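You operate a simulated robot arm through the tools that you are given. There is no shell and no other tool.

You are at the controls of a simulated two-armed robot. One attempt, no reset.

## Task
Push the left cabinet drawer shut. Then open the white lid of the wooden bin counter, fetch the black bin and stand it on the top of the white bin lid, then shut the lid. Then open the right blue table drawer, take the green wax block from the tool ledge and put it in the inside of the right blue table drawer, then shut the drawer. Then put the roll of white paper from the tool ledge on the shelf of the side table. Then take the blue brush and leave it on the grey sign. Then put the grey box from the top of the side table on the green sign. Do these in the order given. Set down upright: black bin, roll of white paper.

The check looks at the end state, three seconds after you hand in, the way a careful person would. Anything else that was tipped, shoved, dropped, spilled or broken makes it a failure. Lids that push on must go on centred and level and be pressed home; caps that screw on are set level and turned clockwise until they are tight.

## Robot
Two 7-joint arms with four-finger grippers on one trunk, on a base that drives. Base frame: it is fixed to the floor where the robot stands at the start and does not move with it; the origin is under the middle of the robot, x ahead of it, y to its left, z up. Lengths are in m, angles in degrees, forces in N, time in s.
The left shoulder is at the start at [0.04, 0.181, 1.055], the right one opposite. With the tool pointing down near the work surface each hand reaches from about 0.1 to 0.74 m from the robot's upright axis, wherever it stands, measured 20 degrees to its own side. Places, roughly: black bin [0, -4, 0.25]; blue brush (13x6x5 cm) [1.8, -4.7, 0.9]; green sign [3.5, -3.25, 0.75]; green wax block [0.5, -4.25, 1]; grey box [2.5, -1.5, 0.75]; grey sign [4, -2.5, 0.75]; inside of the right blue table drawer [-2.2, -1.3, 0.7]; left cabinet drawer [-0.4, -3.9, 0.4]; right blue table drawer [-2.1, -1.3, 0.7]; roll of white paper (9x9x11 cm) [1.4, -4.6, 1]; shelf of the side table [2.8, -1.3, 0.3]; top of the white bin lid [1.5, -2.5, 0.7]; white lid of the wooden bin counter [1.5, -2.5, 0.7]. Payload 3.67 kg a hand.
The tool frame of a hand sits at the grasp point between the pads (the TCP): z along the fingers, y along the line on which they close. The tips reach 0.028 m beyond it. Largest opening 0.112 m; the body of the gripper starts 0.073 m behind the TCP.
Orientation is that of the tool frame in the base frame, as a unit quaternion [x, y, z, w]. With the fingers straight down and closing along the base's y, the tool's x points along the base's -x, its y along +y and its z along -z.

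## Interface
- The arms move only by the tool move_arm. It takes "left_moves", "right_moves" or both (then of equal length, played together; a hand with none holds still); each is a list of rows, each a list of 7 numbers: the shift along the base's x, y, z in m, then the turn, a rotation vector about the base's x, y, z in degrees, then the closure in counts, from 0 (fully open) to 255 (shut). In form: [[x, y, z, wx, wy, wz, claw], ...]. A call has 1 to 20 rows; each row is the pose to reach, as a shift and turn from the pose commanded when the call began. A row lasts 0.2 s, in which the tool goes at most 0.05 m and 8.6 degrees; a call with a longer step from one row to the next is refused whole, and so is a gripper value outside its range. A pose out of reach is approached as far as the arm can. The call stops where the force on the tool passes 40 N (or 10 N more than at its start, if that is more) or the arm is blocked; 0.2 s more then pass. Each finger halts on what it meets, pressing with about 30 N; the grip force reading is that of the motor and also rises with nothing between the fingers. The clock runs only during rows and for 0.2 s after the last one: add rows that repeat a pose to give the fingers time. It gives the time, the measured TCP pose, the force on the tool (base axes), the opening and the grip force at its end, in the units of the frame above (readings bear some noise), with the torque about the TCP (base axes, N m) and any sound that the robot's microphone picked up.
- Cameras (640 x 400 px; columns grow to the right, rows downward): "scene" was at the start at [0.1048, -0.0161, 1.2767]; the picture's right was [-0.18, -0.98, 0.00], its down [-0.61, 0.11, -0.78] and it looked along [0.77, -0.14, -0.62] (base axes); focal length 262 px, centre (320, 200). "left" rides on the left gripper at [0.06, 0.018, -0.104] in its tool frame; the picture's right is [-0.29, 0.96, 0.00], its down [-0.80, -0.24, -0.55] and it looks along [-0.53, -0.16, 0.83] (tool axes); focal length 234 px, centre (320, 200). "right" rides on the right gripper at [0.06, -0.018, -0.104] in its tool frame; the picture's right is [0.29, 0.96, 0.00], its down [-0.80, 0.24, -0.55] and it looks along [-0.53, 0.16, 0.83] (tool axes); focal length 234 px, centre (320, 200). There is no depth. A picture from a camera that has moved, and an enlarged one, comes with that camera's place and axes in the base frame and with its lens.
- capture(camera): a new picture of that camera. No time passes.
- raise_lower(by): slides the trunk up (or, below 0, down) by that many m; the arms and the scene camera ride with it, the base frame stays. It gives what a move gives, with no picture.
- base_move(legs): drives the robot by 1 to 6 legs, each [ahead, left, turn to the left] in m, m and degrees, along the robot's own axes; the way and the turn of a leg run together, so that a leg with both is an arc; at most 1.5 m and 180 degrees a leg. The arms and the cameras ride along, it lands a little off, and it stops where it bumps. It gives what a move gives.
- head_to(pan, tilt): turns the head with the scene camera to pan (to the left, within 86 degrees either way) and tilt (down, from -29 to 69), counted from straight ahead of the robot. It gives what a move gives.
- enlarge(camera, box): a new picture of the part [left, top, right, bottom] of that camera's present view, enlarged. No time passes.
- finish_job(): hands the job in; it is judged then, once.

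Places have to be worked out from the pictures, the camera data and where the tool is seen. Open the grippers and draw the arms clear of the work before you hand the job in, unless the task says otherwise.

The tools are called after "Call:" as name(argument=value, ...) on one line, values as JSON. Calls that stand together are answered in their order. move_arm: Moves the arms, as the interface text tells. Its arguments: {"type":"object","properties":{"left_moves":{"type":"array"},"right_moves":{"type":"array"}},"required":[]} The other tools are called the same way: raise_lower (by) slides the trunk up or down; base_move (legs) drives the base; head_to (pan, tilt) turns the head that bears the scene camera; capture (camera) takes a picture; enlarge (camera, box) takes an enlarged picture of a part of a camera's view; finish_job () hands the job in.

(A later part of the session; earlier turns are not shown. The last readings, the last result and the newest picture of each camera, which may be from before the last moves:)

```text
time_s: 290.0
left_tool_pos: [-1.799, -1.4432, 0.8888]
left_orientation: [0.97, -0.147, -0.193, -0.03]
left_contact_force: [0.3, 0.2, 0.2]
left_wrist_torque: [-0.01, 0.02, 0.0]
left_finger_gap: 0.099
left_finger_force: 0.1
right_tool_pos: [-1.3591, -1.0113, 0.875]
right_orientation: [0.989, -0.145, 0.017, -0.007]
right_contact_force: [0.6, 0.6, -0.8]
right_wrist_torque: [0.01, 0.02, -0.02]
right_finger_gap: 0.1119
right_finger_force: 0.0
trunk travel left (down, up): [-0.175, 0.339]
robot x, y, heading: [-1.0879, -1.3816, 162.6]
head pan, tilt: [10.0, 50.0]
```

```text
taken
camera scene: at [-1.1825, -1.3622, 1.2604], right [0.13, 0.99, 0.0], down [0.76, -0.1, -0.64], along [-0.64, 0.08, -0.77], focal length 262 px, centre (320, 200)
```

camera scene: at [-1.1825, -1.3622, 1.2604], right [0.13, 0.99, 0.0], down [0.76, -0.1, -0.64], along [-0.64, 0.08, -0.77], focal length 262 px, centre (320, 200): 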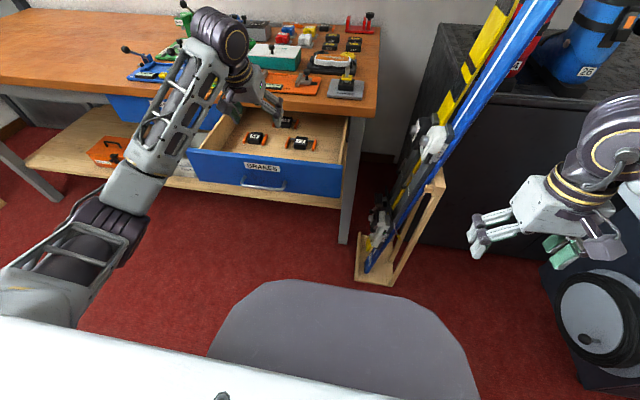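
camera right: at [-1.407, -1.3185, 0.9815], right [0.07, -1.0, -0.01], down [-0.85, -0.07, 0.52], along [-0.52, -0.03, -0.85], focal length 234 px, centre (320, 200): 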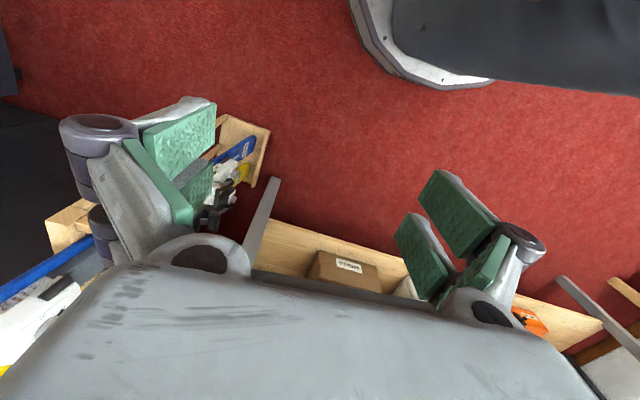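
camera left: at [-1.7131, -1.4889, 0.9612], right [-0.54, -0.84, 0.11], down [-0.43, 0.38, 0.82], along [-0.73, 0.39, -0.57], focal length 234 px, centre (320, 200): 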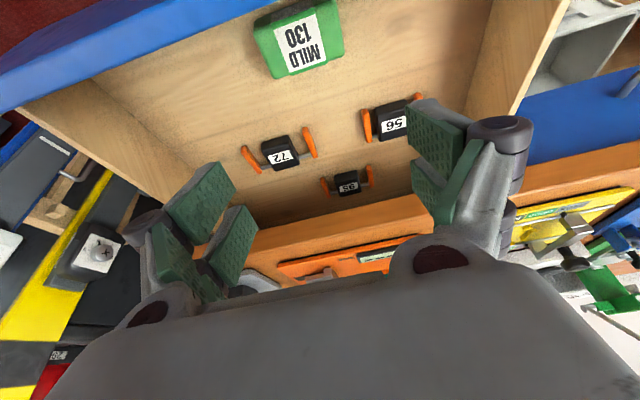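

The wax block lies flat in the drawer behind its front panel. Now I shut it: back off 12 cm, then point the closed left hand forward just above the handle.

Call:
base_move(legs=[[-0.12, 0, 0]])

Call:
move_arm(left_moves=[[0.04, -0.0125, 0, 0, 0, 0, 100], [0.081, -0.0254, 0, 0, 0, 0, 200], [0.081, -0.0254, -0.015, 2.5, 8.1, 0, 255], [0.081, -0.0254, -0.03, 5.1, 16.2, 0, 255], [0.081, -0.0254, -0.045, 7.6, 24.3, 0, 255], [0.081, -0.0254, -0.06, 10.2, 32.4, 0, 255], [0.081, -0.0254, -0.075, 12.7, 40.6, 0, 255], [0.081, -0.0254, -0.09, 15.2, 48.7, 0, 255], [0.081, -0.0254, -0.107, 17.8, 56.8, 0, 255], [0.081, -0.0254, -0.122, 20.3, 64.9, 0, 255]])

Call:
capture(camera="left")

Call:
capture(camera="scene")

```text
time_s: 291.3
left_tool_pos: [-1.6883, -1.4794, 0.8888]
left_orientation: [0.97, -0.146, -0.194, -0.03]
left_contact_force: [0.1, 0.2, 1.4]
left_wrist_torque: [-0.01, 0.01, 0.02]
left_finger_gap: 0.0988
left_finger_force: 0.0
right_tool_pos: [-1.2468, -1.0482, 0.8752]
right_orientation: [0.989, -0.144, 0.018, -0.007]
right_contact_force: [1.0, 0.4, -0.1]
right_wrist_torque: [0.01, 0.03, 0.02]
right_finger_gap: 0.1117
right_finger_force: 0.0
trunk travel left (down, up): [-0.175, 0.339]
robot x, y, heading: [-0.9796, -1.4156, 162.4]
head pan, tilt: [10.0, 50.0]
```

```text
time_s: 293.5
left_tool_pos: [-1.6077, -1.5037, 0.7667]
left_orientation: [-0.696, 0.105, 0.702, 0.108]
left_contact_force: [0.9, -0.3, 0.1]
left_wrist_torque: [0.01, 0.01, 0.0]
left_finger_gap: 0.0001
left_finger_force: 30.0
right_tool_pos: [-1.2483, -1.048, 0.8757]
right_orientation: [0.989, -0.145, 0.017, -0.007]
right_contact_force: [0.0, -0.1, 0.4]
right_wrist_torque: [-0.04, -0.03, 0.02]
right_finger_gap: 0.1121
right_finger_force: 0.1
trunk travel left (down, up): [-0.175, 0.339]
robot x, y, heading: [-0.9759, -1.4108, 162.4]
head pan, tilt: [10.0, 50.0]
```

```text
taken
camera left: at [-1.5136, -1.5519, 0.7053], right [-0.28, -0.92, 0.29], down [0.61, 0.06, 0.79], along [-0.74, 0.4, 0.54], focal length 234 px, centre (320, 200)
```

left: 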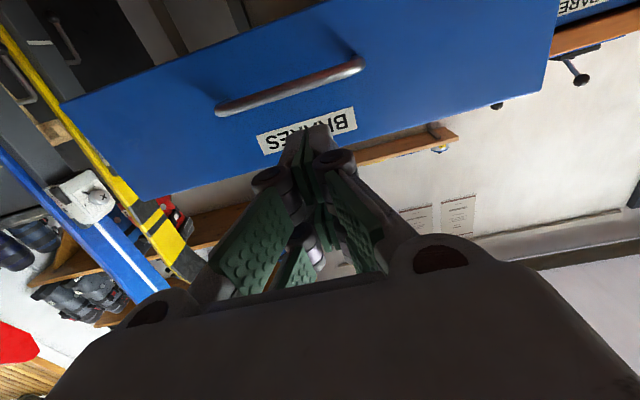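

```text
taken
camera scene: at [-1.0724, -1.3965, 1.2603], right [0.13, 0.99, 0.0], down [0.76, -0.1, -0.64], along [-0.64, 0.08, -0.77], focal length 262 px, centre (320, 200)
```

scene: 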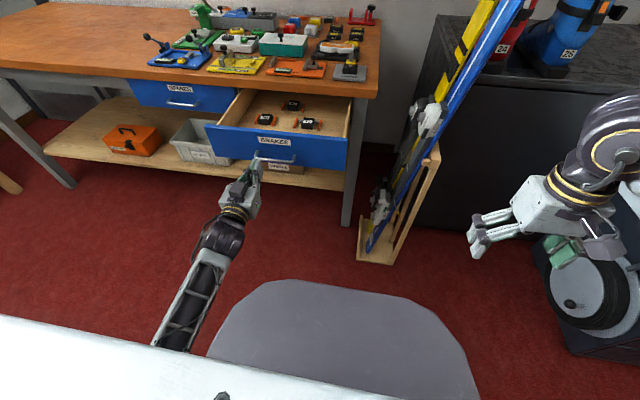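

Fingertips face the label above the handle. I push forward ~0.24 m.

Call:
move_arm(left_moves=[[-0.0286, 0.0091, 0, 0, 0, 0, 255], [-0.0572, 0.0181, 0, 0, 0, 0, 255], [-0.0763, 0.0242, 0, 0, 0, 0, 255], [-0.0953, 0.0302, 0, 0, 0, 0, 255], [-0.1144, 0.0363, 0, 0, 0, 0, 255], [-0.1334, 0.0423, 0, 0, 0, 0, 255], [-0.1525, 0.0484, 0, 0, 0, 0, 255], [-0.1716, 0.0544, 0, 0, 0, 0, 255], [-0.1906, 0.0605, 0, 0, 0, 0, 255], [-0.2097, 0.0665, 0, 0, 0, 0, 255], [-0.2288, 0.0726, 0, 0, 0, 0, 255]])

Call:
capture(camera="scene")

```text
time_s: 295.9
left_tool_pos: [-1.8374, -1.4307, 0.7647]
left_orientation: [-0.696, 0.104, 0.702, 0.109]
left_contact_force: [0.4, -0.2, -0.3]
left_wrist_torque: [-0.02, 0.01, -0.02]
left_finger_gap: 0.0
left_finger_force: 35.6
right_tool_pos: [-1.2494, -1.0476, 0.8749]
right_orientation: [0.989, -0.144, 0.018, -0.006]
right_contact_force: [-0.5, 0.1, -0.1]
right_wrist_torque: [0.0, -0.05, -0.01]
right_finger_gap: 0.1118
right_finger_force: 0.0
trunk travel left (down, up): [-0.175, 0.339]
robot x, y, heading: [-0.9791, -1.4098, 162.6]
head pan, tilt: [10.0, 50.0]
```

```text
taken
camera scene: at [-1.073, -1.3969, 1.2603], right [0.13, 0.99, 0.0], down [0.76, -0.1, -0.64], along [-0.64, 0.08, -0.77], focal length 262 px, centre (320, 200)
```

scene: 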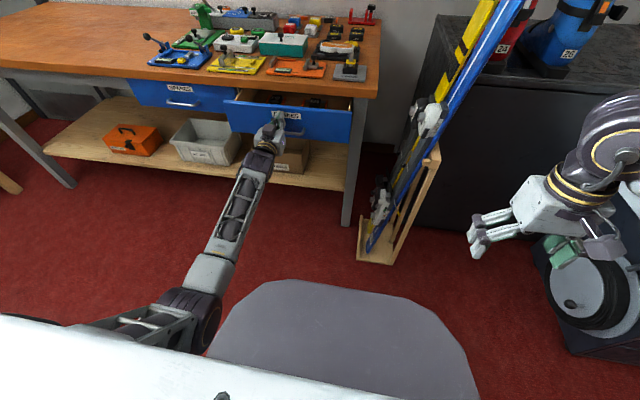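

About 10 cm remains, at the arm's reach. I retract the hand 0.14 m, drive 0.13 m forward, and push again.

Call:
move_arm(left_moves=[[0.0382, -0.012, 0, 0, 0, 0, 255], [0.0763, -0.024, 0, 0, 0, 0, 255], [0.1144, -0.036, 0, 0, 0, 0, 255], [0.1335, -0.042, 0, 0, 0, 0, 255]])

Call:
base_move(legs=[[0.13, 0, 0]])

Call:
move_arm(left_moves=[[-0.0191, 0.006, 0, 0, 0, 0, 255], [-0.0382, 0.012, 0, 0, 0, 0, 255], [-0.0572, 0.018, 0, 0, 0, 0, 255], [-0.0763, 0.024, 0, 0, 0, 0, 255], [-0.0954, 0.03, 0, 0, 0, 0, 255], [-0.1049, 0.033, 0, 0, 0, 0, 255], [-0.1144, 0.036, 0, 0, 0, 0, 255], [-0.124, 0.039, 0, 0, 0, 0, 255], [-0.1335, 0.042, 0, 0, 0, 0, 255]])

Call:
capture(camera="scene")

```text
time_s: 296.9
left_tool_pos: [-1.7027, -1.473, 0.7644]
left_orientation: [-0.696, 0.105, 0.702, 0.109]
left_contact_force: [-0.9, 0.4, -0.6]
left_wrist_torque: [0.03, 0.0, 0.02]
left_finger_gap: 0.0
left_finger_force: 35.6
right_tool_pos: [-1.2485, -1.0468, 0.8751]
right_orientation: [0.989, -0.144, 0.016, -0.005]
right_contact_force: [0.8, -0.3, 0.0]
right_wrist_torque: [-0.02, -0.01, -0.01]
right_finger_gap: 0.112
right_finger_force: 0.1
trunk travel left (down, up): [-0.175, 0.339]
robot x, y, heading: [-0.9768, -1.4112, 162.7]
head pan, tilt: [10.0, 50.0]
```

```text
time_s: 298.2
left_tool_pos: [-1.8287, -1.4368, 0.7632]
left_orientation: [-0.697, 0.104, 0.701, 0.108]
left_contact_force: [-0.2, -0.6, 0.1]
left_wrist_torque: [0.01, 0.05, -0.02]
left_finger_gap: 0.0001
left_finger_force: 35.8
right_tool_pos: [-1.3745, -1.0092, 0.8733]
right_orientation: [0.99, -0.143, 0.017, -0.007]
right_contact_force: [-0.9, 0.2, -0.3]
right_wrist_torque: [-0.02, -0.03, 0.01]
right_finger_gap: 0.1121
right_finger_force: 0.0
trunk travel left (down, up): [-0.175, 0.339]
robot x, y, heading: [-1.1035, -1.3721, 162.8]
head pan, tilt: [10.0, 50.0]
```

```text
time_s: 299.9
left_tool_pos: [-1.9444, -1.3996, 0.7653]
left_orientation: [-0.695, 0.103, 0.703, 0.109]
left_contact_force: [13.7, -3.5, 4.0]
left_wrist_torque: [-0.05, -0.32, -0.03]
left_finger_gap: 0.0061
left_finger_force: 36.0
right_tool_pos: [-1.3737, -1.0101, 0.875]
right_orientation: [0.99, -0.143, 0.017, -0.006]
right_contact_force: [-0.7, -0.3, 0.0]
right_wrist_torque: [0.03, 0.0, -0.01]
right_finger_gap: 0.112
right_finger_force: 0.0
trunk travel left (down, up): [-0.175, 0.339]
robot x, y, heading: [-1.1015, -1.371, 162.9]
head pan, tilt: [10.0, 50.0]
stopped in row 8 (left hand): the force on the tool passed its limit at 71 N (the readings are from after the stop); the commanded pose is now the measured one
```

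```text
taken
camera scene: at [-1.1968, -1.3586, 1.2603], right [0.13, 0.99, 0.0], down [0.76, -0.1, -0.64], along [-0.64, 0.08, -0.77], focal length 262 px, centre (320, 200)
```

scene: 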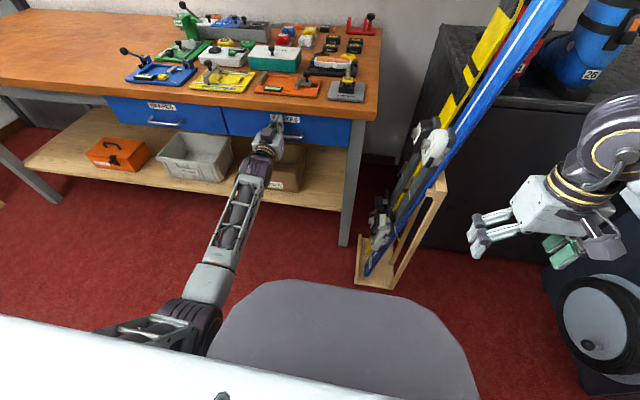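

Force spiked at the stop and the drawer looks flush with its neighbour. I back away and verify.

Call:
base_move(legs=[[-0.4, 0, 0]])

Call:
enlarge(camera="scene", box=[130, 60, 390, 220])

```text
time_s: 302.5
left_tool_pos: [-1.5561, -1.52, 0.7639]
left_orientation: [-0.695, 0.105, 0.703, 0.11]
left_contact_force: [0.5, 0.3, 0.5]
left_wrist_torque: [-0.02, 0.01, 0.0]
left_finger_gap: 0.0001
left_finger_force: 35.8
right_tool_pos: [-0.9845, -1.1307, 0.8747]
right_orientation: [0.989, -0.144, 0.017, -0.007]
right_contact_force: [0.7, 0.0, -0.4]
right_wrist_torque: [0.01, 0.0, 0.04]
right_finger_gap: 0.1121
right_finger_force: 0.1
trunk travel left (down, up): [-0.175, 0.339]
robot x, y, heading: [-0.7117, -1.4952, 162.6]
head pan, tilt: [10.0, 50.0]
```

```text
2.46 times, centred on (260, 140) of scene
camera zoom: at [-0.8076, -1.4795, 1.2604], right [0.13, 0.99, 0.0], down [0.76, -0.1, -0.64], along [-0.64, 0.08, -0.77], focal length 645 px, centre (468, 348)
```

zoom: 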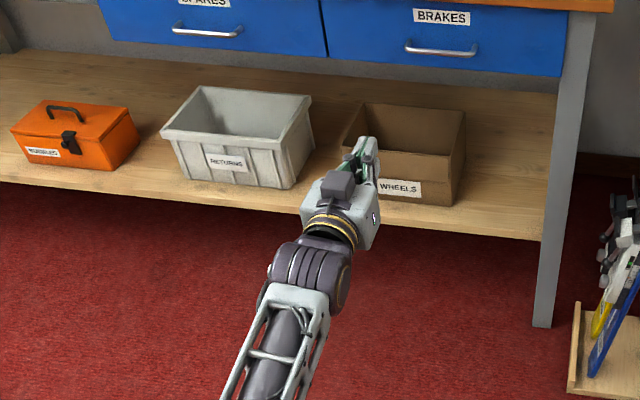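

Drawer flush and shut. I restore the left hand to the downward carry pose.

Call:
move_arm(left_moves=[[0.02, -0.006, 0.01, -2.4, -7.8, 0, 200], [0.04, -0.012, 0.02, -4.9, -15.6, 0, 100], [0.06, -0.018, 0.03, -7.3, -23.4, 0, 0], [0.08, -0.025, 0.04, -9.8, -31.2, 0, 0], [0.1, -0.031, 0.05, -12.2, -39, 0, 0], [0.13, -0.04, 0.06, -14.7, -46.8, 0, 0], [0.16, -0.05, 0.07, -17.1, -54.7, 0, 0], [0.195, -0.06, 0.08, -19.6, -62.5, 0, 0], [0.23, -0.072, 0.09, -22, -70.3, 0, 0], [0.27, -0.084, 0.1, -24.4, -78.1, 0, 0], [0.31, -0.097, 0.105, -26.9, -85.9, 0, 0], [0.35, -0.11, 0.105, -26.9, -85.9, 0, 0], [0.39, -0.122, 0.105, -26.9, -85.9, 0, 0], [0.41, -0.128, 0.105, -26.9, -85.9, 0, 0]])

```text
time_s: 305.5
left_tool_pos: [-1.1448, -1.6476, 0.8684]
left_orientation: [0.989, -0.149, -0.004, -0.001]
left_contact_force: [0.9, -0.2, -0.5]
left_wrist_torque: [-0.01, -0.01, -0.03]
left_finger_gap: 0.1119
left_finger_force: 0.0
right_tool_pos: [-0.9849, -1.13, 0.8757]
right_orientation: [0.989, -0.144, 0.017, -0.007]
right_contact_force: [0.0, -0.1, 0.6]
right_wrist_torque: [0.02, 0.0, -0.04]
right_finger_gap: 0.1119
right_finger_force: 0.1
trunk travel left (down, up): [-0.175, 0.339]
robot x, y, heading: [-0.7161, -1.4997, 162.7]
head pan, tilt: [10.0, 50.0]
```

Next the paper roll on the ledge near [1.4,-4.6]. I drive back to the bench and along it.

Call:
base_move(legs=[[0, 0.4, 0], [0, 0, 91.3], [0.56, 0.82, 0], [0.56, 0.82, 0]])

Call:
head_to(pan=35, tilt=30)

Call:
capture(camera="scene")

```text
time_s: 321.7
left_tool_pos: [0.5496, -3.8391, 0.8694]
left_orientation: [0.804, 0.594, -0.004, 0.003]
left_contact_force: [0.1, -0.2, 0.1]
left_wrist_torque: [-0.01, 0.03, -0.01]
left_finger_gap: 0.112
left_finger_force: 0.0
right_tool_pos: [0.0312, -3.6808, 0.8752]
right_orientation: [0.801, 0.598, 0.007, -0.018]
right_contact_force: [0.3, -0.3, 0.9]
right_wrist_torque: [0.01, 0.01, 0.01]
right_finger_gap: 0.1119
right_finger_force: 0.2
trunk travel left (down, up): [-0.175, 0.339]
robot x, y, heading: [0.3981, -3.4049, -107.0]
head pan, tilt: [10.0, 50.0]
```

```text
time_s: 322.6
left_tool_pos: [0.55, -3.8387, 0.87]
left_orientation: [0.804, 0.594, -0.005, 0.002]
left_contact_force: [-0.3, 0.8, 0.5]
left_wrist_torque: [-0.03, 0.01, 0.02]
left_finger_gap: 0.112
left_finger_force: 0.0
right_tool_pos: [0.0304, -3.6788, 0.8753]
right_orientation: [0.801, 0.598, 0.008, -0.017]
right_contact_force: [-0.9, -0.9, 0.2]
right_wrist_torque: [-0.02, 0.0, -0.02]
right_finger_gap: 0.1117
right_finger_force: 0.0
trunk travel left (down, up): [-0.175, 0.339]
robot x, y, heading: [0.3972, -3.4018, -107.2]
head pan, tilt: [35.0, 30.0]
```

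```text
taken
camera scene: at [0.4181, -3.5122, 1.2898], right [-0.95, -0.3, 0.0], down [-0.15, 0.48, -0.87], along [0.26, -0.82, -0.5], focal length 262 px, centre (320, 200)
```

scene: 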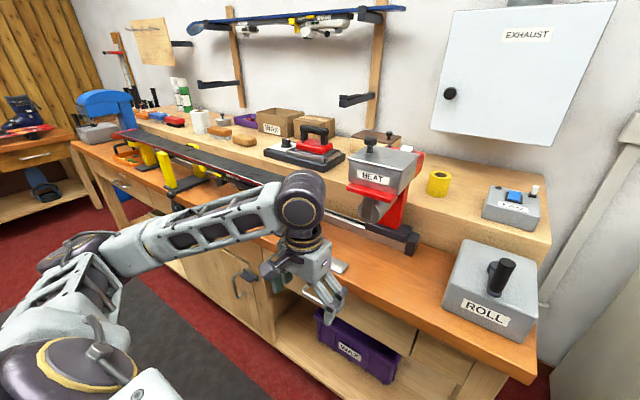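

The paper roll is visible further along the ledge. I align and sidestep left ~0.95 m.

Call:
base_move(legs=[[0, 0, 1.0], [0, 0.95, 0]])

Call:
head_to(pan=0, tilt=40)

Call:
capture(camera="scene")

```text
time_s: 328.1
left_tool_pos: [1.4866, -4.1123, 0.8694]
left_orientation: [0.8, 0.6, -0.004, 0.003]
left_contact_force: [0.7, 0.5, 0.4]
left_wrist_torque: [0.0, 0.0, 0.02]
left_finger_gap: 0.112
left_finger_force: 0.2
right_tool_pos: [0.9648, -3.9575, 0.8763]
right_orientation: [0.798, 0.603, 0.007, -0.017]
right_contact_force: [0.5, 0.4, 0.5]
right_wrist_torque: [0.0, 0.0, -0.04]
right_finger_gap: 0.1121
right_finger_force: 0.0
trunk travel left (down, up): [-0.175, 0.339]
robot x, y, heading: [1.3285, -3.6828, -106.8]
head pan, tilt: [35.0, 30.0]
```

```text
time_s: 329.1
left_tool_pos: [1.4855, -4.11, 0.8705]
left_orientation: [0.801, 0.599, -0.005, 0.002]
left_contact_force: [0.5, -0.1, 0.3]
left_wrist_torque: [-0.02, 0.0, 0.03]
left_finger_gap: 0.1118
left_finger_force: 0.1
right_tool_pos: [0.9651, -3.9571, 0.8752]
right_orientation: [0.798, 0.603, 0.007, -0.016]
right_contact_force: [0.7, -1.0, 0.3]
right_wrist_torque: [0.01, -0.01, -0.06]
right_finger_gap: 0.112
right_finger_force: 0.1
trunk travel left (down, up): [-0.175, 0.339]
robot x, y, heading: [1.3271, -3.678, -106.7]
head pan, tilt: [0.0, 40.0]
```

```text
taken
camera scene: at [1.2971, -3.7817, 1.2745], right [-0.96, 0.28, 0.0], down [0.18, 0.62, -0.77], along [-0.22, -0.73, -0.64], focal length 262 px, centre (320, 200)
```

scene: 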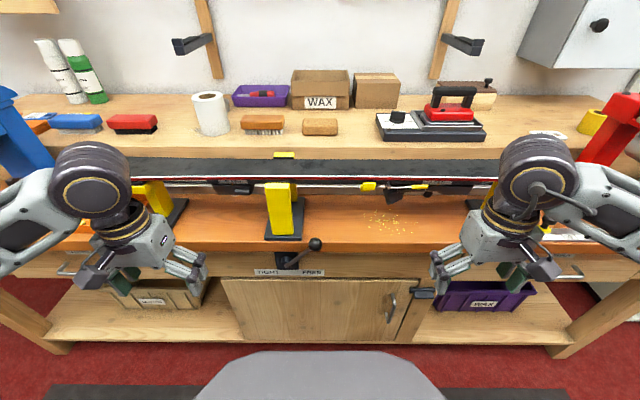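

Paper roll and the blue brush are both in view. Zooming in to measure the roll.

Call:
enlarge(camera="scene", box=[40, 70, 280, 210])

```text
2.67 times, centred on (160, 140) of scene
camera zoom: at [1.2971, -3.7817, 1.2745], right [-0.96, 0.28, 0.0], down [0.18, 0.62, -0.77], along [-0.22, -0.73, -0.64], focal length 699 px, centre (747, 360)
```

zoom: 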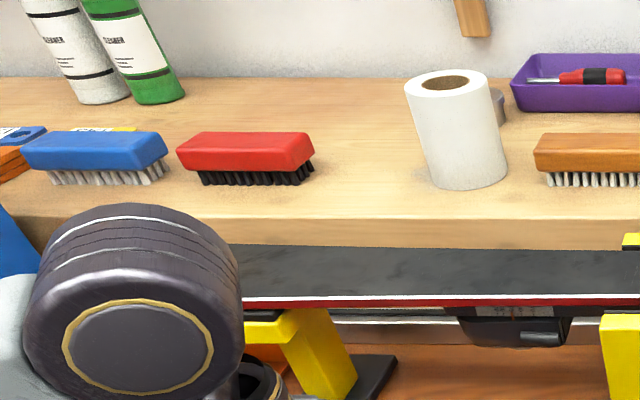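

Roll centre ≈0.895 ahead, 0.33 left; Ø 9 cm, standing z≈0.905–1.015. I move 0.13 m ahead and 0.1 m left, then pitch the left hand ~65° forward so I can hold the roll upright from the side (needed for the low shelf later).

Call:
base_move(legs=[[0.12, 0.1, 0.4]])

Call:
move_arm(left_moves=[[-0.004, -0.012, 0.03, -7.8, 2.3, 0, 0], [-0.007, -0.024, 0.06, -15.6, 4.7, 0, 0], [-0.011, -0.036, 0.09, -23.3, 7, 0, 0], [-0.014, -0.048, 0.11, -31.1, 9.4, 0, 0], [-0.018, -0.06, 0.12, -38.9, 11.7, 0, 0], [-0.022, -0.072, 0.125, -46.7, 14, 0, 0], [-0.025, -0.084, 0.13, -54.4, 16.4, 0, 0], [-0.029, -0.096, 0.13, -62.2, 18.7, 0, 0]])

Call:
capture(camera="left")

Call:
capture(camera="scene")

```text
time_s: 330.5
left_tool_pos: [1.5495, -4.2559, 0.869]
left_orientation: [0.799, 0.601, -0.004, 0.003]
left_contact_force: [0.6, -0.2, -0.6]
left_wrist_torque: [0.04, 0.0, -0.01]
left_finger_gap: 0.112
left_finger_force: 0.0
right_tool_pos: [1.0283, -4.1057, 0.8742]
right_orientation: [0.796, 0.605, 0.007, -0.018]
right_contact_force: [-1.2, 0.2, -0.5]
right_wrist_torque: [-0.01, -0.01, -0.03]
right_finger_gap: 0.112
right_finger_force: 0.0
trunk travel left (down, up): [-0.175, 0.339]
robot x, y, heading: [1.3905, -3.8253, -106.3]
head pan, tilt: [0.0, 40.0]
```

```text
time_s: 332.3
left_tool_pos: [1.5098, -4.4185, 1.0126]
left_orientation: [0.671, 0.505, -0.437, 0.321]
left_contact_force: [0.0, 0.8, 0.3]
left_wrist_torque: [0.03, -0.01, -0.05]
left_finger_gap: 0.1118
left_finger_force: 0.0
left hand out of reach, approached as far as the arm can: row 3, 4, 5, 6, 7, 8
right_tool_pos: [1.0279, -4.1058, 0.8755]
right_orientation: [0.796, 0.605, 0.007, -0.017]
right_contact_force: [-0.3, 0.0, 0.3]
right_wrist_torque: [0.01, 0.02, -0.04]
right_finger_gap: 0.1118
right_finger_force: 0.0
trunk travel left (down, up): [-0.175, 0.339]
robot x, y, heading: [1.3828, -3.8286, -106.4]
head pan, tilt: [0.0, 40.0]
```

```text
taken
camera left: at [1.5616, -4.3087, 1.0006], right [0.89, -0.39, 0.25], down [-0.17, 0.23, 0.96], along [-0.43, -0.89, 0.14], focal length 234 px, centre (320, 200)
```

left: 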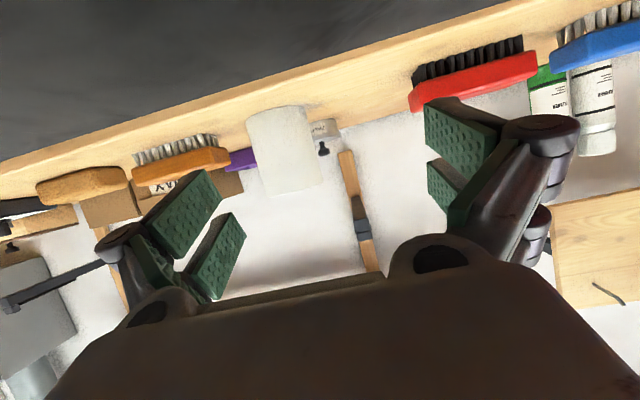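

```text
taken
camera scene: at [1.3587, -3.9271, 1.2745], right [-0.96, 0.28, 0.0], down [0.18, 0.62, -0.77], along [-0.21, -0.74, -0.64], focal length 262 px, centre (320, 200)
```

scene: 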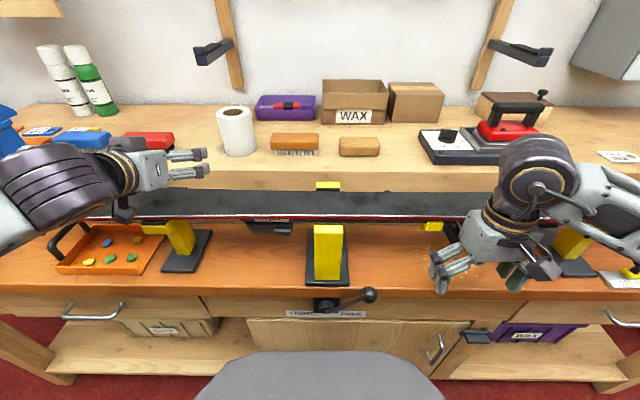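

Roll centre ≈[1.379,-4.642], mid-height z≈0.96. I line the open hand up in front of it and check.

Call:
move_arm(left_moves=[[-0.025, -0.013, -0.015, 0, 0, 0, 0], [-0.051, -0.027, -0.03, 0, 0, 0, 0], [-0.0764, -0.0401, -0.045, 0, 0, 0, 0]])

Call:
capture(camera="left")

Call:
enlarge(camera="scene", box=[140, 80, 340, 200])

```text
time_s: 333.0
left_tool_pos: [1.4563, -4.4464, 0.9911]
left_orientation: [0.667, 0.504, -0.441, 0.328]
left_contact_force: [0.9, 2.8, 3.2]
left_wrist_torque: [0.27, -0.12, -0.02]
left_finger_gap: 0.1117
left_finger_force: 0.1
right_tool_pos: [1.0282, -4.1053, 0.8754]
right_orientation: [0.796, 0.605, 0.007, -0.016]
right_contact_force: [-0.2, 0.6, 0.3]
right_wrist_torque: [0.04, -0.02, 0.0]
right_finger_gap: 0.1119
right_finger_force: 0.2
trunk travel left (down, up): [-0.175, 0.339]
robot x, y, heading: [1.3895, -3.8264, -106.1]
head pan, tilt: [0.0, 40.0]
stopped in row 3 (left hand): the force on the tool passed its limit at 54 N (the readings are from after the stop); the commanded pose is now the measured one
```

```text
taken
camera left: at [1.5064, -4.3375, 0.9764], right [0.89, -0.38, 0.26], down [-0.17, 0.25, 0.95], along [-0.42, -0.89, 0.16], focal length 234 px, centre (320, 200)
```

left: 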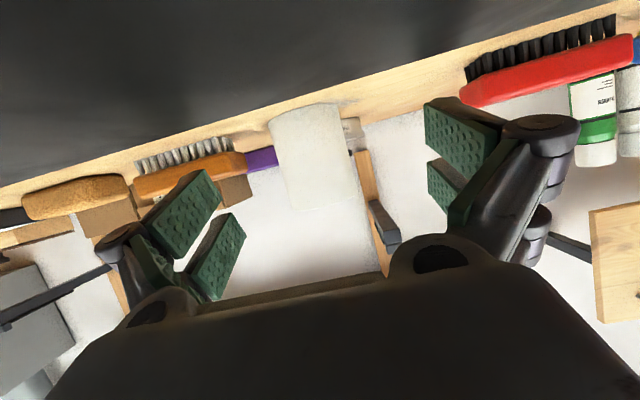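

```text
3.20 times, centred on (240, 140) of scene
camera zoom: at [1.3584, -3.9256, 1.2747], right [-0.96, 0.28, 0.0], down [0.18, 0.62, -0.77], along [-0.21, -0.74, -0.64], focal length 839 px, centre (576, 392)
```

zoom: 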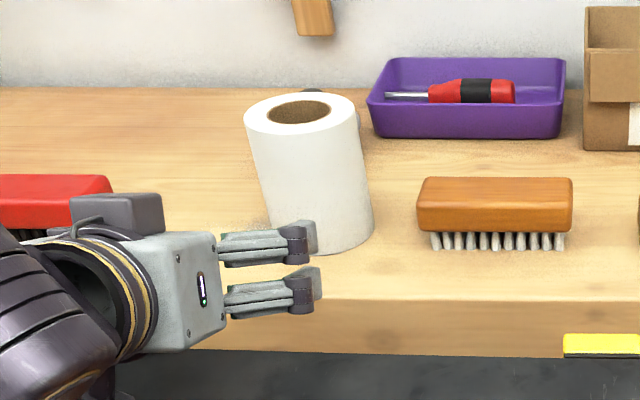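

The wrist camera housing underneath the hand touched the ski on its stands. I lift 8 cm at once and check the ski hasn't moved.

Call:
move_arm(left_moves=[[0, 0.0, 0.04, 0, 0, 0, 0], [0, 0, 0.085, 0, 0, 0, 0]])

Call:
capture(camera="scene")

Call:
capture(camera="left")

```text
time_s: 333.6
left_tool_pos: [1.4546, -4.4462, 1.0753]
left_orientation: [0.668, 0.504, -0.44, 0.326]
left_contact_force: [-0.3, 0.3, -0.4]
left_wrist_torque: [-0.05, -0.02, -0.02]
left_finger_gap: 0.1122
left_finger_force: 0.0
right_tool_pos: [1.0274, -4.1057, 0.8733]
right_orientation: [0.795, 0.606, 0.007, -0.017]
right_contact_force: [-0.5, -0.4, 0.4]
right_wrist_torque: [0.0, 0.01, 0.02]
right_finger_gap: 0.1119
right_finger_force: 0.0
trunk travel left (down, up): [-0.175, 0.339]
robot x, y, heading: [1.3856, -3.8238, -106.0]
head pan, tilt: [0.0, 40.0]
```

```text
taken
camera scene: at [1.3581, -3.927, 1.2745], right [-0.96, 0.28, 0.0], down [0.18, 0.62, -0.77], along [-0.21, -0.74, -0.64], focal length 262 px, centre (320, 200)
```

scene: 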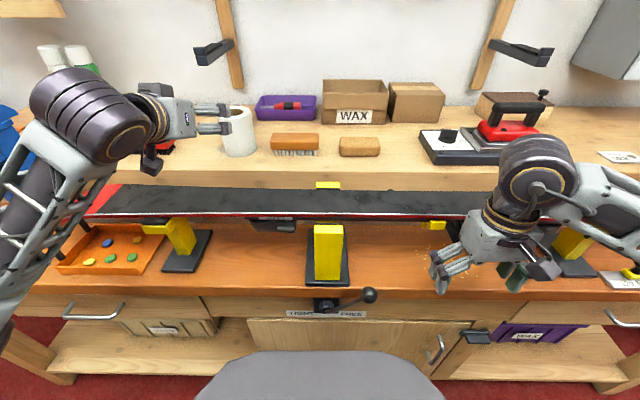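

```text
taken
camera left: at [1.5053, -4.3373, 1.0618], right [0.89, -0.38, 0.26], down [-0.17, 0.25, 0.95], along [-0.42, -0.89, 0.15], focal length 234 px, centre (320, 200)
```

left: 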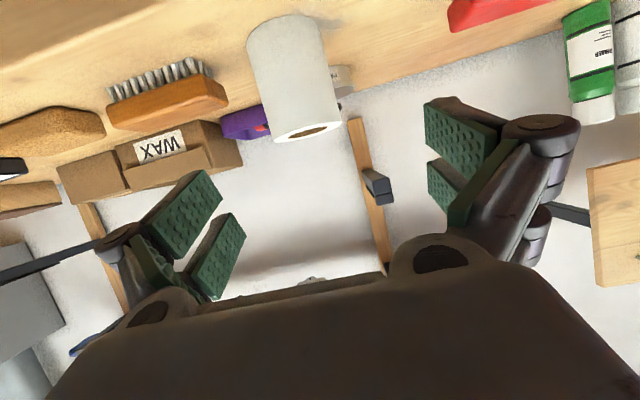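

Ski undisturbed. Combined rays give the roll centre at ≈0.76 ahead, 0.217 left, top z≈1.02. I move over it at z≈1.075, straddling, and check before descending.

Call:
move_arm(left_moves=[[-0.0175, -0.0425, 0.005, 0, 0, 0, 0], [-0.035, -0.085, 0.005, 0, 0, 0, 0], [-0.0525, -0.1277, 0.005, 0, 0, 0, 0], [-0.07, -0.1703, 0.005, 0, 0, 0, 0]])

Call:
capture(camera="left")

Call:
enlarge(camera="scene", box=[140, 60, 340, 200])

```text
time_s: 334.6
left_tool_pos: [1.3859, -4.616, 1.0803]
left_orientation: [0.667, 0.503, -0.441, 0.327]
left_contact_force: [-0.6, -0.2, 0.1]
left_wrist_torque: [0.0, -0.01, 0.0]
left_finger_gap: 0.1119
left_finger_force: 0.0
right_tool_pos: [1.0292, -4.1044, 0.8757]
right_orientation: [0.795, 0.607, 0.007, -0.017]
right_contact_force: [-0.3, -0.4, -0.7]
right_wrist_torque: [-0.01, -0.01, -0.03]
right_finger_gap: 0.1117
right_finger_force: 0.1
trunk travel left (down, up): [-0.175, 0.339]
robot x, y, heading: [1.3871, -3.8252, -106.1]
head pan, tilt: [0.0, 40.0]
```

```text
taken
camera left: at [1.4382, -4.5065, 1.0666], right [0.89, -0.38, 0.26], down [-0.17, 0.25, 0.95], along [-0.42, -0.89, 0.16], focal length 234 px, centre (320, 200)
```

left: 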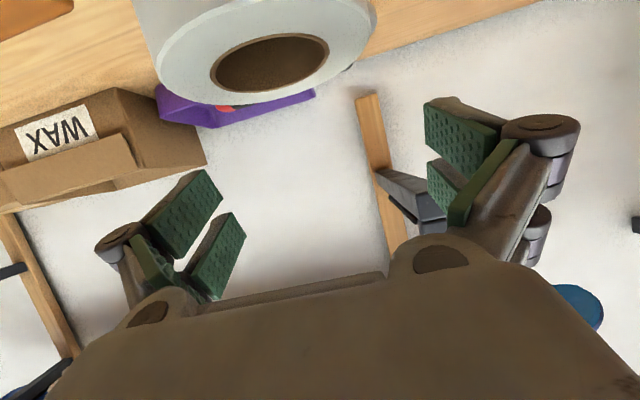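

```text
2.86 times, centred on (240, 130) of scene
camera zoom: at [1.3599, -3.9247, 1.2748], right [-0.96, 0.28, 0.0], down [0.18, 0.62, -0.77], along [-0.21, -0.74, -0.64], focal length 749 px, centre (549, 400)
```

zoom: 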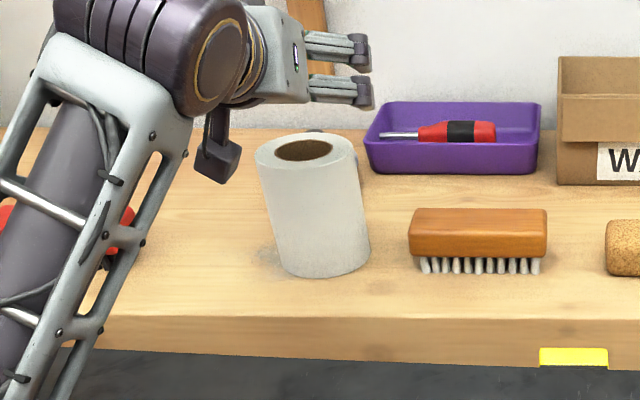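

The hand is centred laterally; the roll centre is ~1.3 cm nearer. I shift back 1.2 cm, descend to z≈0.985 and close.

Call:
move_arm(left_moves=[[0.0033, 0.0115, 0, 0, 0, 0, 0], [0.0033, 0.0115, -0.03, 0, 0, 0, 0], [0.0033, 0.0115, -0.06, 0, 0, 0, 0], [0.0033, 0.0115, -0.085, 0, 0, 0, 0], [0.0033, 0.0115, -0.095, 0, 0, 0, 0]])

Call:
capture(camera="left")

Call:
enlarge(camera="scene", box=[140, 60, 340, 200])

```text
time_s: 336.0
left_tool_pos: [1.3921, -4.5813, 1.0382]
left_orientation: [0.648, 0.491, -0.468, 0.346]
left_contact_force: [0.6, -0.1, -0.8]
left_wrist_torque: [0.01, 0.01, -0.03]
left_finger_gap: 0.1122
left_finger_force: 0.0
right_tool_pos: [1.0307, -4.0922, 0.8768]
right_orientation: [0.794, 0.608, 0.002, -0.009]
right_contact_force: [-0.2, 0.7, 0.1]
right_wrist_torque: [-0.03, -0.05, -0.02]
right_finger_gap: 0.1121
right_finger_force: 0.0
trunk travel left (down, up): [-0.175, 0.339]
robot x, y, heading: [1.3912, -3.8234, -105.9]
head pan, tilt: [0.0, 40.0]
stopped in row 5 (left hand): the arm was blocked; the commanded pose is now the measured one
```

```text
taken
camera left: at [1.4427, -4.4742, 1.0141], right [0.9, -0.36, 0.26], down [-0.14, 0.32, 0.94], along [-0.42, -0.88, 0.24], focal length 234 px, centre (320, 200)
```

left: 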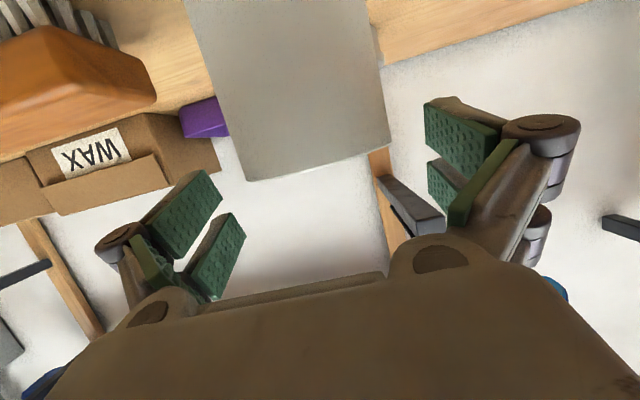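

```text
2.86 times, centred on (240, 130) of scene
camera zoom: at [1.3581, -3.9036, 1.2743], right [-0.96, 0.27, -0.01], down [0.18, 0.61, -0.78], along [-0.21, -0.75, -0.63], focal length 749 px, centre (549, 400)
```

zoom: 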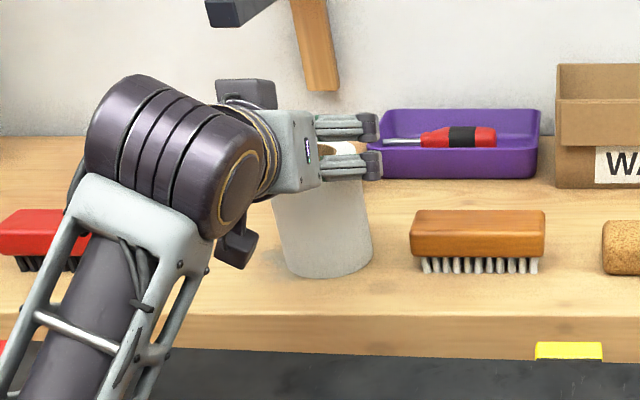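

The robot itself was pushed: the low-hanging forearm must be bearing on the ski/bench. I immediately raise the hand and then the trunk, so the forearm clears.

Call:
move_arm(left_moves=[[0, 0, 0.03, 0, 0, 0, 0], [0, 0, 0.06, 0, 0, 0, 0]])

Call:
raise_lower(by=0.25)

Call:
capture(camera="scene")

Call:
capture(camera="left")

```text
time_s: 336.6
left_tool_pos: [1.4056, -4.5937, 1.0812]
left_orientation: [0.651, 0.5, -0.46, 0.339]
left_contact_force: [-0.6, 0.7, 0.8]
left_wrist_torque: [0.06, -0.02, 0.0]
left_finger_gap: 0.1122
left_finger_force: 0.0
right_tool_pos: [1.038, -4.0998, 0.8781]
right_orientation: [0.794, 0.608, 0.003, -0.014]
right_contact_force: [-1.5, 0.4, 0.2]
right_wrist_torque: [-0.02, -0.03, 0.01]
right_finger_gap: 0.112
right_finger_force: 0.1
trunk travel left (down, up): [-0.175, 0.339]
robot x, y, heading: [1.3927, -3.8251, -105.6]
head pan, tilt: [0.0, 40.0]
```

```text
time_s: 339.2
left_tool_pos: [1.3962, -4.6003, 1.3259]
left_orientation: [0.653, 0.498, -0.459, 0.338]
left_contact_force: [-0.1, 0.1, 0.2]
left_wrist_torque: [-0.01, 0.0, -0.02]
left_finger_gap: 0.1122
left_finger_force: 0.0
right_tool_pos: [1.032, -4.1044, 1.1249]
right_orientation: [0.794, 0.607, 0.007, -0.016]
right_contact_force: [-0.6, -0.4, 0.5]
right_wrist_torque: [-0.01, -0.02, 0.0]
right_finger_gap: 0.1118
right_finger_force: 0.1
trunk travel left (down, up): [-0.425, 0.089]
robot x, y, heading: [1.392, -3.8227, -105.8]
head pan, tilt: [0.0, 40.0]
```

```text
taken
camera scene: at [1.3614, -3.9255, 1.524], right [-0.96, 0.27, 0.0], down [0.18, 0.62, -0.77], along [-0.21, -0.74, -0.64], focal length 262 px, centre (320, 200)
```

scene: 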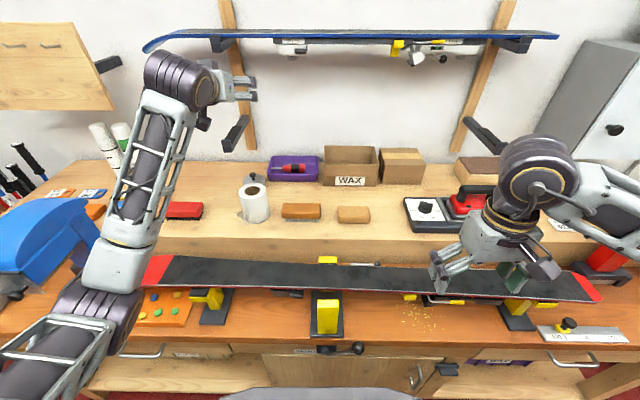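

```text
taken
camera left: at [1.4453, -4.4919, 1.3055], right [0.9, -0.36, 0.25], down [-0.15, 0.29, 0.94], along [-0.42, -0.89, 0.21], focal length 234 px, centre (320, 200)
```

left: 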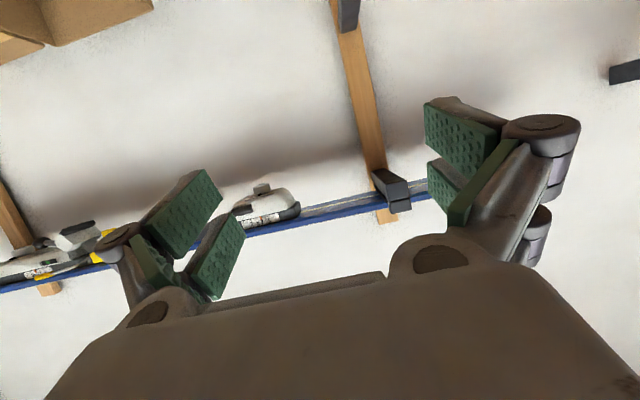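

I zoom in to check whether the ski or its stands were displaced.

Call:
enlarge(camera="scene", box=[100, 180, 640, 380])

```text
1.19 times, centred on (370, 280) of scene
camera zoom: at [1.3614, -3.9255, 1.524], right [-0.96, 0.27, 0.0], down [0.18, 0.62, -0.77], along [-0.21, -0.74, -0.64], focal length 311 px, centre (261, 105)
```

zoom: 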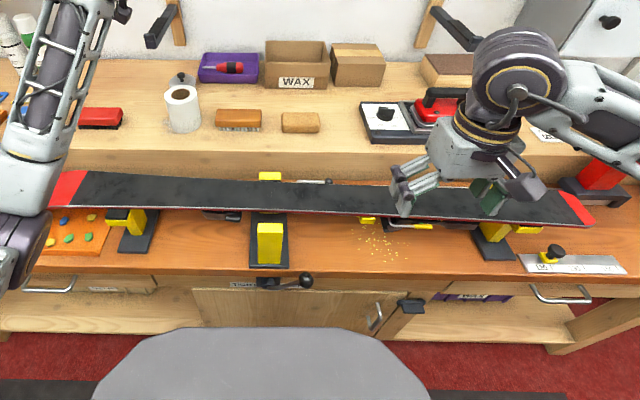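

I check the ski's seating on each of its three stands in detail.

Call:
enlarge(camera="scene", box=[120, 230, 400, 350])

Call:
enlarge(camera="scene", box=[380, 230, 640, 350])

```text
2.29 times, centred on (260, 290) of scene
camera zoom: at [1.3614, -3.9255, 1.524], right [-0.96, 0.27, 0.0], down [0.18, 0.62, -0.77], along [-0.21, -0.74, -0.64], focal length 599 px, centre (457, -6)
```

zoom: 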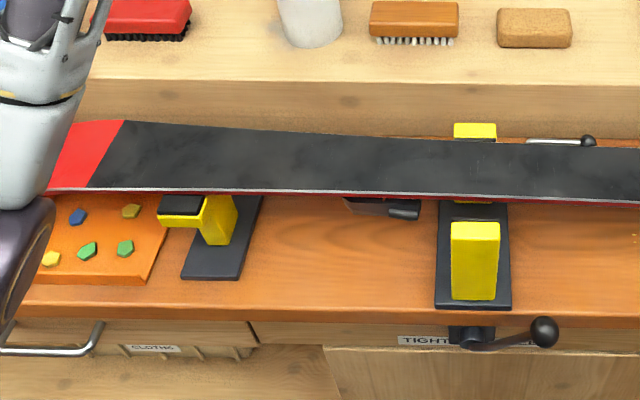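

```text
2.46 times, centred on (510, 290) of scene
camera zoom: at [1.3614, -3.9255, 1.524], right [-0.96, 0.27, 0.0], down [0.18, 0.62, -0.77], along [-0.21, -0.74, -0.64], focal length 645 px, centre (-148, -22)
```

zoom: 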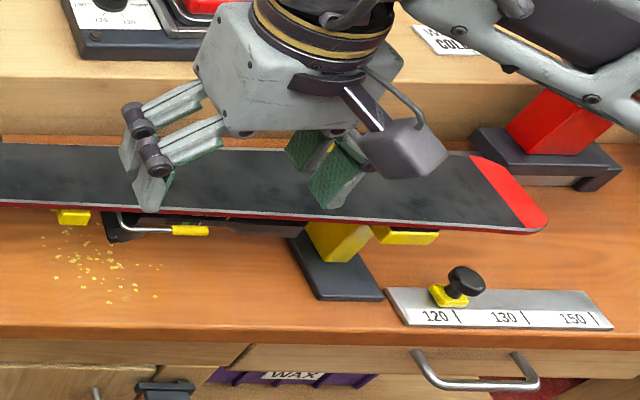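

No clear displacement (within ~1–2 cm measurement error); I'll keep well away from it. With the trunk raised the forearm is higher. I lower the hand to just above the roll and check arm clearance.

Call:
move_arm(left_moves=[[-0.0077, 0.002, -0.045, 0, 0, 0, 0], [-0.0077, 0.002, -0.09, 0, 0, 0, 0], [-0.0077, 0.002, -0.135, 0, 0, 0, 0], [-0.0077, 0.002, -0.18, 0, 0, 0, 0], [-0.0077, 0.002, -0.22, 0, 0, 0, 0], [-0.0077, 0.002, -0.245, 0, 0, 0, 0]])

Call:
capture(camera="scene")

Call:
capture(camera="left")

```text
time_s: 340.6
left_tool_pos: [1.3878, -4.5977, 1.0803]
left_orientation: [0.653, 0.499, -0.459, 0.337]
left_contact_force: [0.3, 0.1, -0.1]
left_wrist_torque: [0.0, 0.02, 0.02]
left_finger_gap: 0.1119
left_finger_force: 0.1
right_tool_pos: [1.0318, -4.1063, 1.125]
right_orientation: [0.794, 0.607, 0.007, -0.017]
right_contact_force: [-0.4, 0.7, 0.4]
right_wrist_torque: [0.01, -0.01, 0.0]
right_finger_gap: 0.112
right_finger_force: 0.0
trunk travel left (down, up): [-0.425, 0.089]
robot x, y, heading: [1.3889, -3.8234, -105.8]
head pan, tilt: [0.0, 40.0]
```

```text
taken
camera scene: at [1.3614, -3.9254, 1.524], right [-0.96, 0.27, 0.0], down [0.18, 0.62, -0.77], along [-0.21, -0.74, -0.64], focal length 262 px, centre (320, 200)
```

scene: 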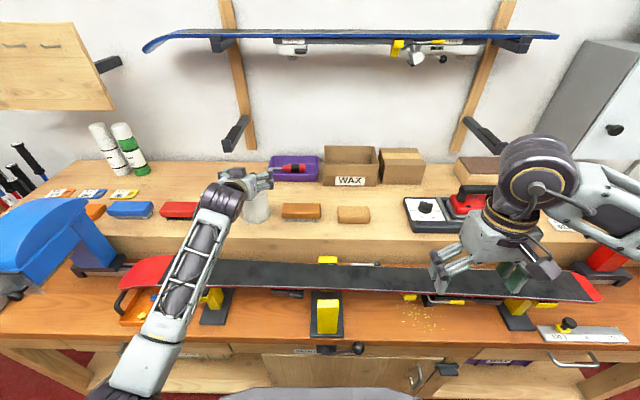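

```text
taken
camera left: at [1.4366, -4.4881, 1.0587], right [0.9, -0.36, 0.25], down [-0.15, 0.29, 0.94], along [-0.41, -0.89, 0.21], focal length 234 px, centre (320, 200)
```

left: 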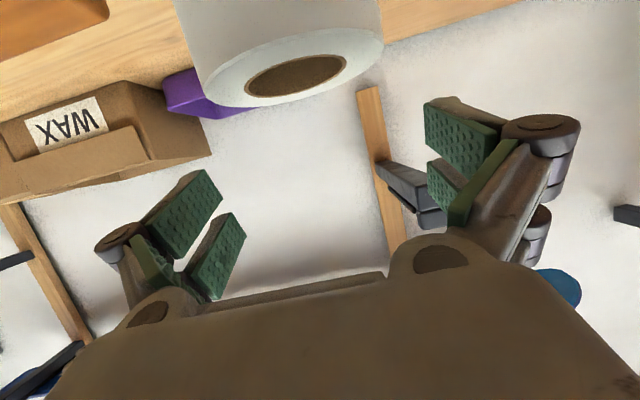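

To keep the forearm higher over the ski I raise the trunk the remaining 8.5 cm and lower the hand back by the same amount.

Call:
raise_lower(by=0.085)

Call:
move_arm(left_moves=[[0, 0, -0.03, 0, 0, 0, 0], [0, 0, -0.06, 0, 0, 0, 0], [0, 0, -0.09, 0, 0, 0, 0], [0, 0, -0.115, 0, 0, 0, 0], [0, 0, -0.14, 0, 0, 0, 0]])

Call:
capture(camera="scene")

Call:
capture(camera="left")

```text
time_s: 341.8
left_tool_pos: [1.3862, -4.5971, 1.164]
left_orientation: [0.654, 0.499, -0.458, 0.337]
left_contact_force: [0.1, 0.1, -1.1]
left_wrist_torque: [-0.03, 0.02, -0.02]
left_finger_gap: 0.112
left_finger_force: 0.0
right_tool_pos: [1.032, -4.1049, 1.2088]
right_orientation: [0.795, 0.607, 0.008, -0.016]
right_contact_force: [-0.1, 0.3, 0.2]
right_wrist_torque: [0.01, -0.04, 0.03]
right_finger_gap: 0.1122
right_finger_force: 0.1
trunk travel left (down, up): [-0.51, 0.004]
robot x, y, heading: [1.3899, -3.8227, -106.1]
head pan, tilt: [0.0, 40.0]
```

```text
time_s: 343.0
left_tool_pos: [1.3852, -4.598, 1.0224]
left_orientation: [0.653, 0.498, -0.46, 0.338]
left_contact_force: [-0.4, 0.0, -0.1]
left_wrist_torque: [-0.04, 0.01, -0.01]
left_finger_gap: 0.1118
left_finger_force: 0.0
right_tool_pos: [1.0317, -4.1052, 1.2087]
right_orientation: [0.794, 0.607, 0.007, -0.017]
right_contact_force: [-0.3, 0.1, 0.1]
right_wrist_torque: [-0.03, 0.01, -0.02]
right_finger_gap: 0.112
right_finger_force: 0.1
trunk travel left (down, up): [-0.51, 0.004]
robot x, y, heading: [1.3944, -3.8246, -106.2]
head pan, tilt: [0.0, 40.0]
```

```text
taken
camera scene: at [1.3613, -3.9256, 1.6085], right [-0.96, 0.27, 0.0], down [0.18, 0.62, -0.77], along [-0.21, -0.74, -0.64], focal length 262 px, centre (320, 200)
```

scene: 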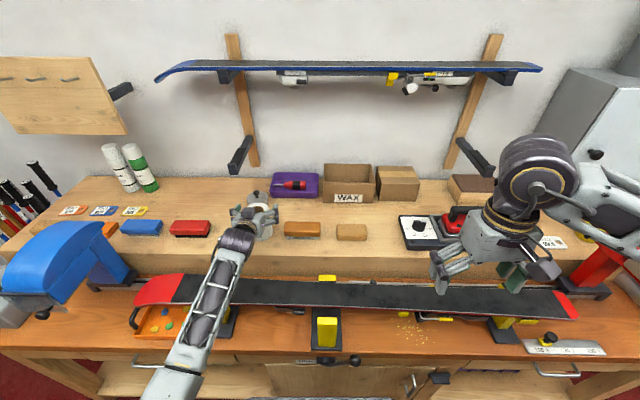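

```text
taken
camera left: at [1.4351, -4.4891, 1.0027], right [0.9, -0.36, 0.25], down [-0.15, 0.29, 0.94], along [-0.42, -0.89, 0.21], focal length 234 px, centre (320, 200)
```

left: 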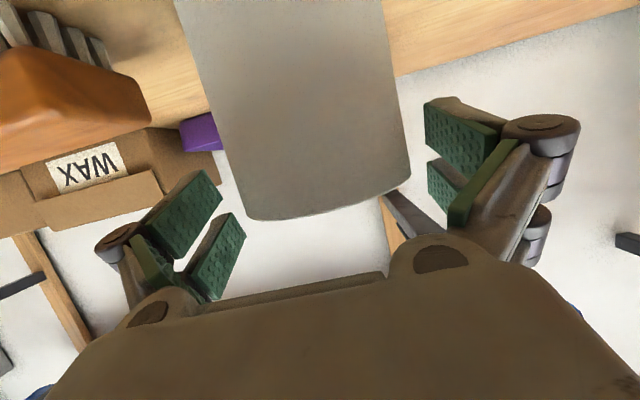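

Roll is between the fingers. I descend 3 cm more in small steps and verify no contact.

Call:
move_arm(left_moves=[[0.001, -0.001, -0.01, 0, 0, 0, 0], [0.002, -0.001, -0.02, 0, 0, 0, 0], [0.002, -0.001, -0.03, 0, 0, 0, 0], [0.002, -0.001, -0.04, 0, 0, 0, 0]])

Call:
capture(camera="left")

Call:
enlarge(camera="scene", box=[110, 170, 350, 340])

```text
time_s: 344.0
left_tool_pos: [1.3868, -4.5968, 0.9834]
left_orientation: [0.653, 0.498, -0.459, 0.338]
left_contact_force: [0.7, 0.4, 0.7]
left_wrist_torque: [-0.02, -0.01, 0.01]
left_finger_gap: 0.112
left_finger_force: 0.1
right_tool_pos: [1.0322, -4.1053, 1.2088]
right_orientation: [0.794, 0.607, 0.007, -0.017]
right_contact_force: [-0.2, 0.4, 0.2]
right_wrist_torque: [-0.03, -0.03, -0.01]
right_finger_gap: 0.1118
right_finger_force: 0.0
trunk travel left (down, up): [-0.51, 0.004]
robot x, y, heading: [1.3901, -3.8235, -105.9]
head pan, tilt: [0.0, 40.0]
```

```text
taken
camera left: at [1.4375, -4.4875, 0.9634], right [0.9, -0.36, 0.25], down [-0.15, 0.29, 0.94], along [-0.42, -0.89, 0.21], focal length 234 px, centre (320, 200)
```

left: 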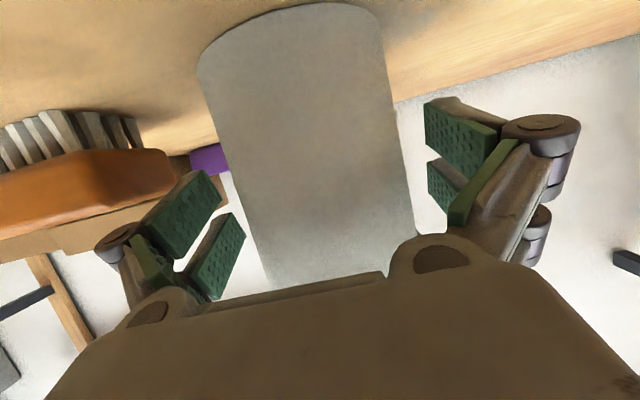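

```text
2.35 times, centred on (230, 255) of scene
camera zoom: at [1.3613, -3.9255, 1.6085], right [-0.96, 0.27, 0.0], down [0.18, 0.62, -0.77], along [-0.21, -0.74, -0.64], focal length 617 px, centre (532, 71)
```

zoom: 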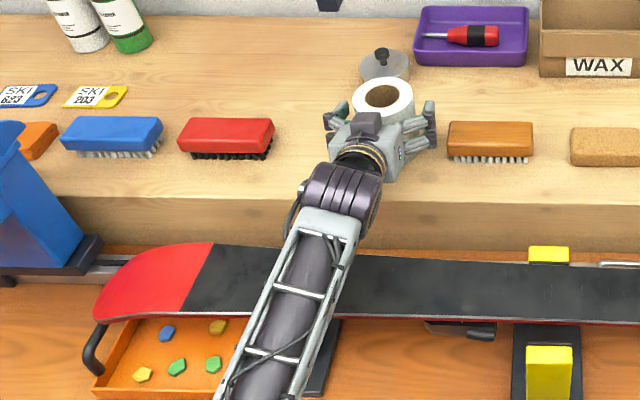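

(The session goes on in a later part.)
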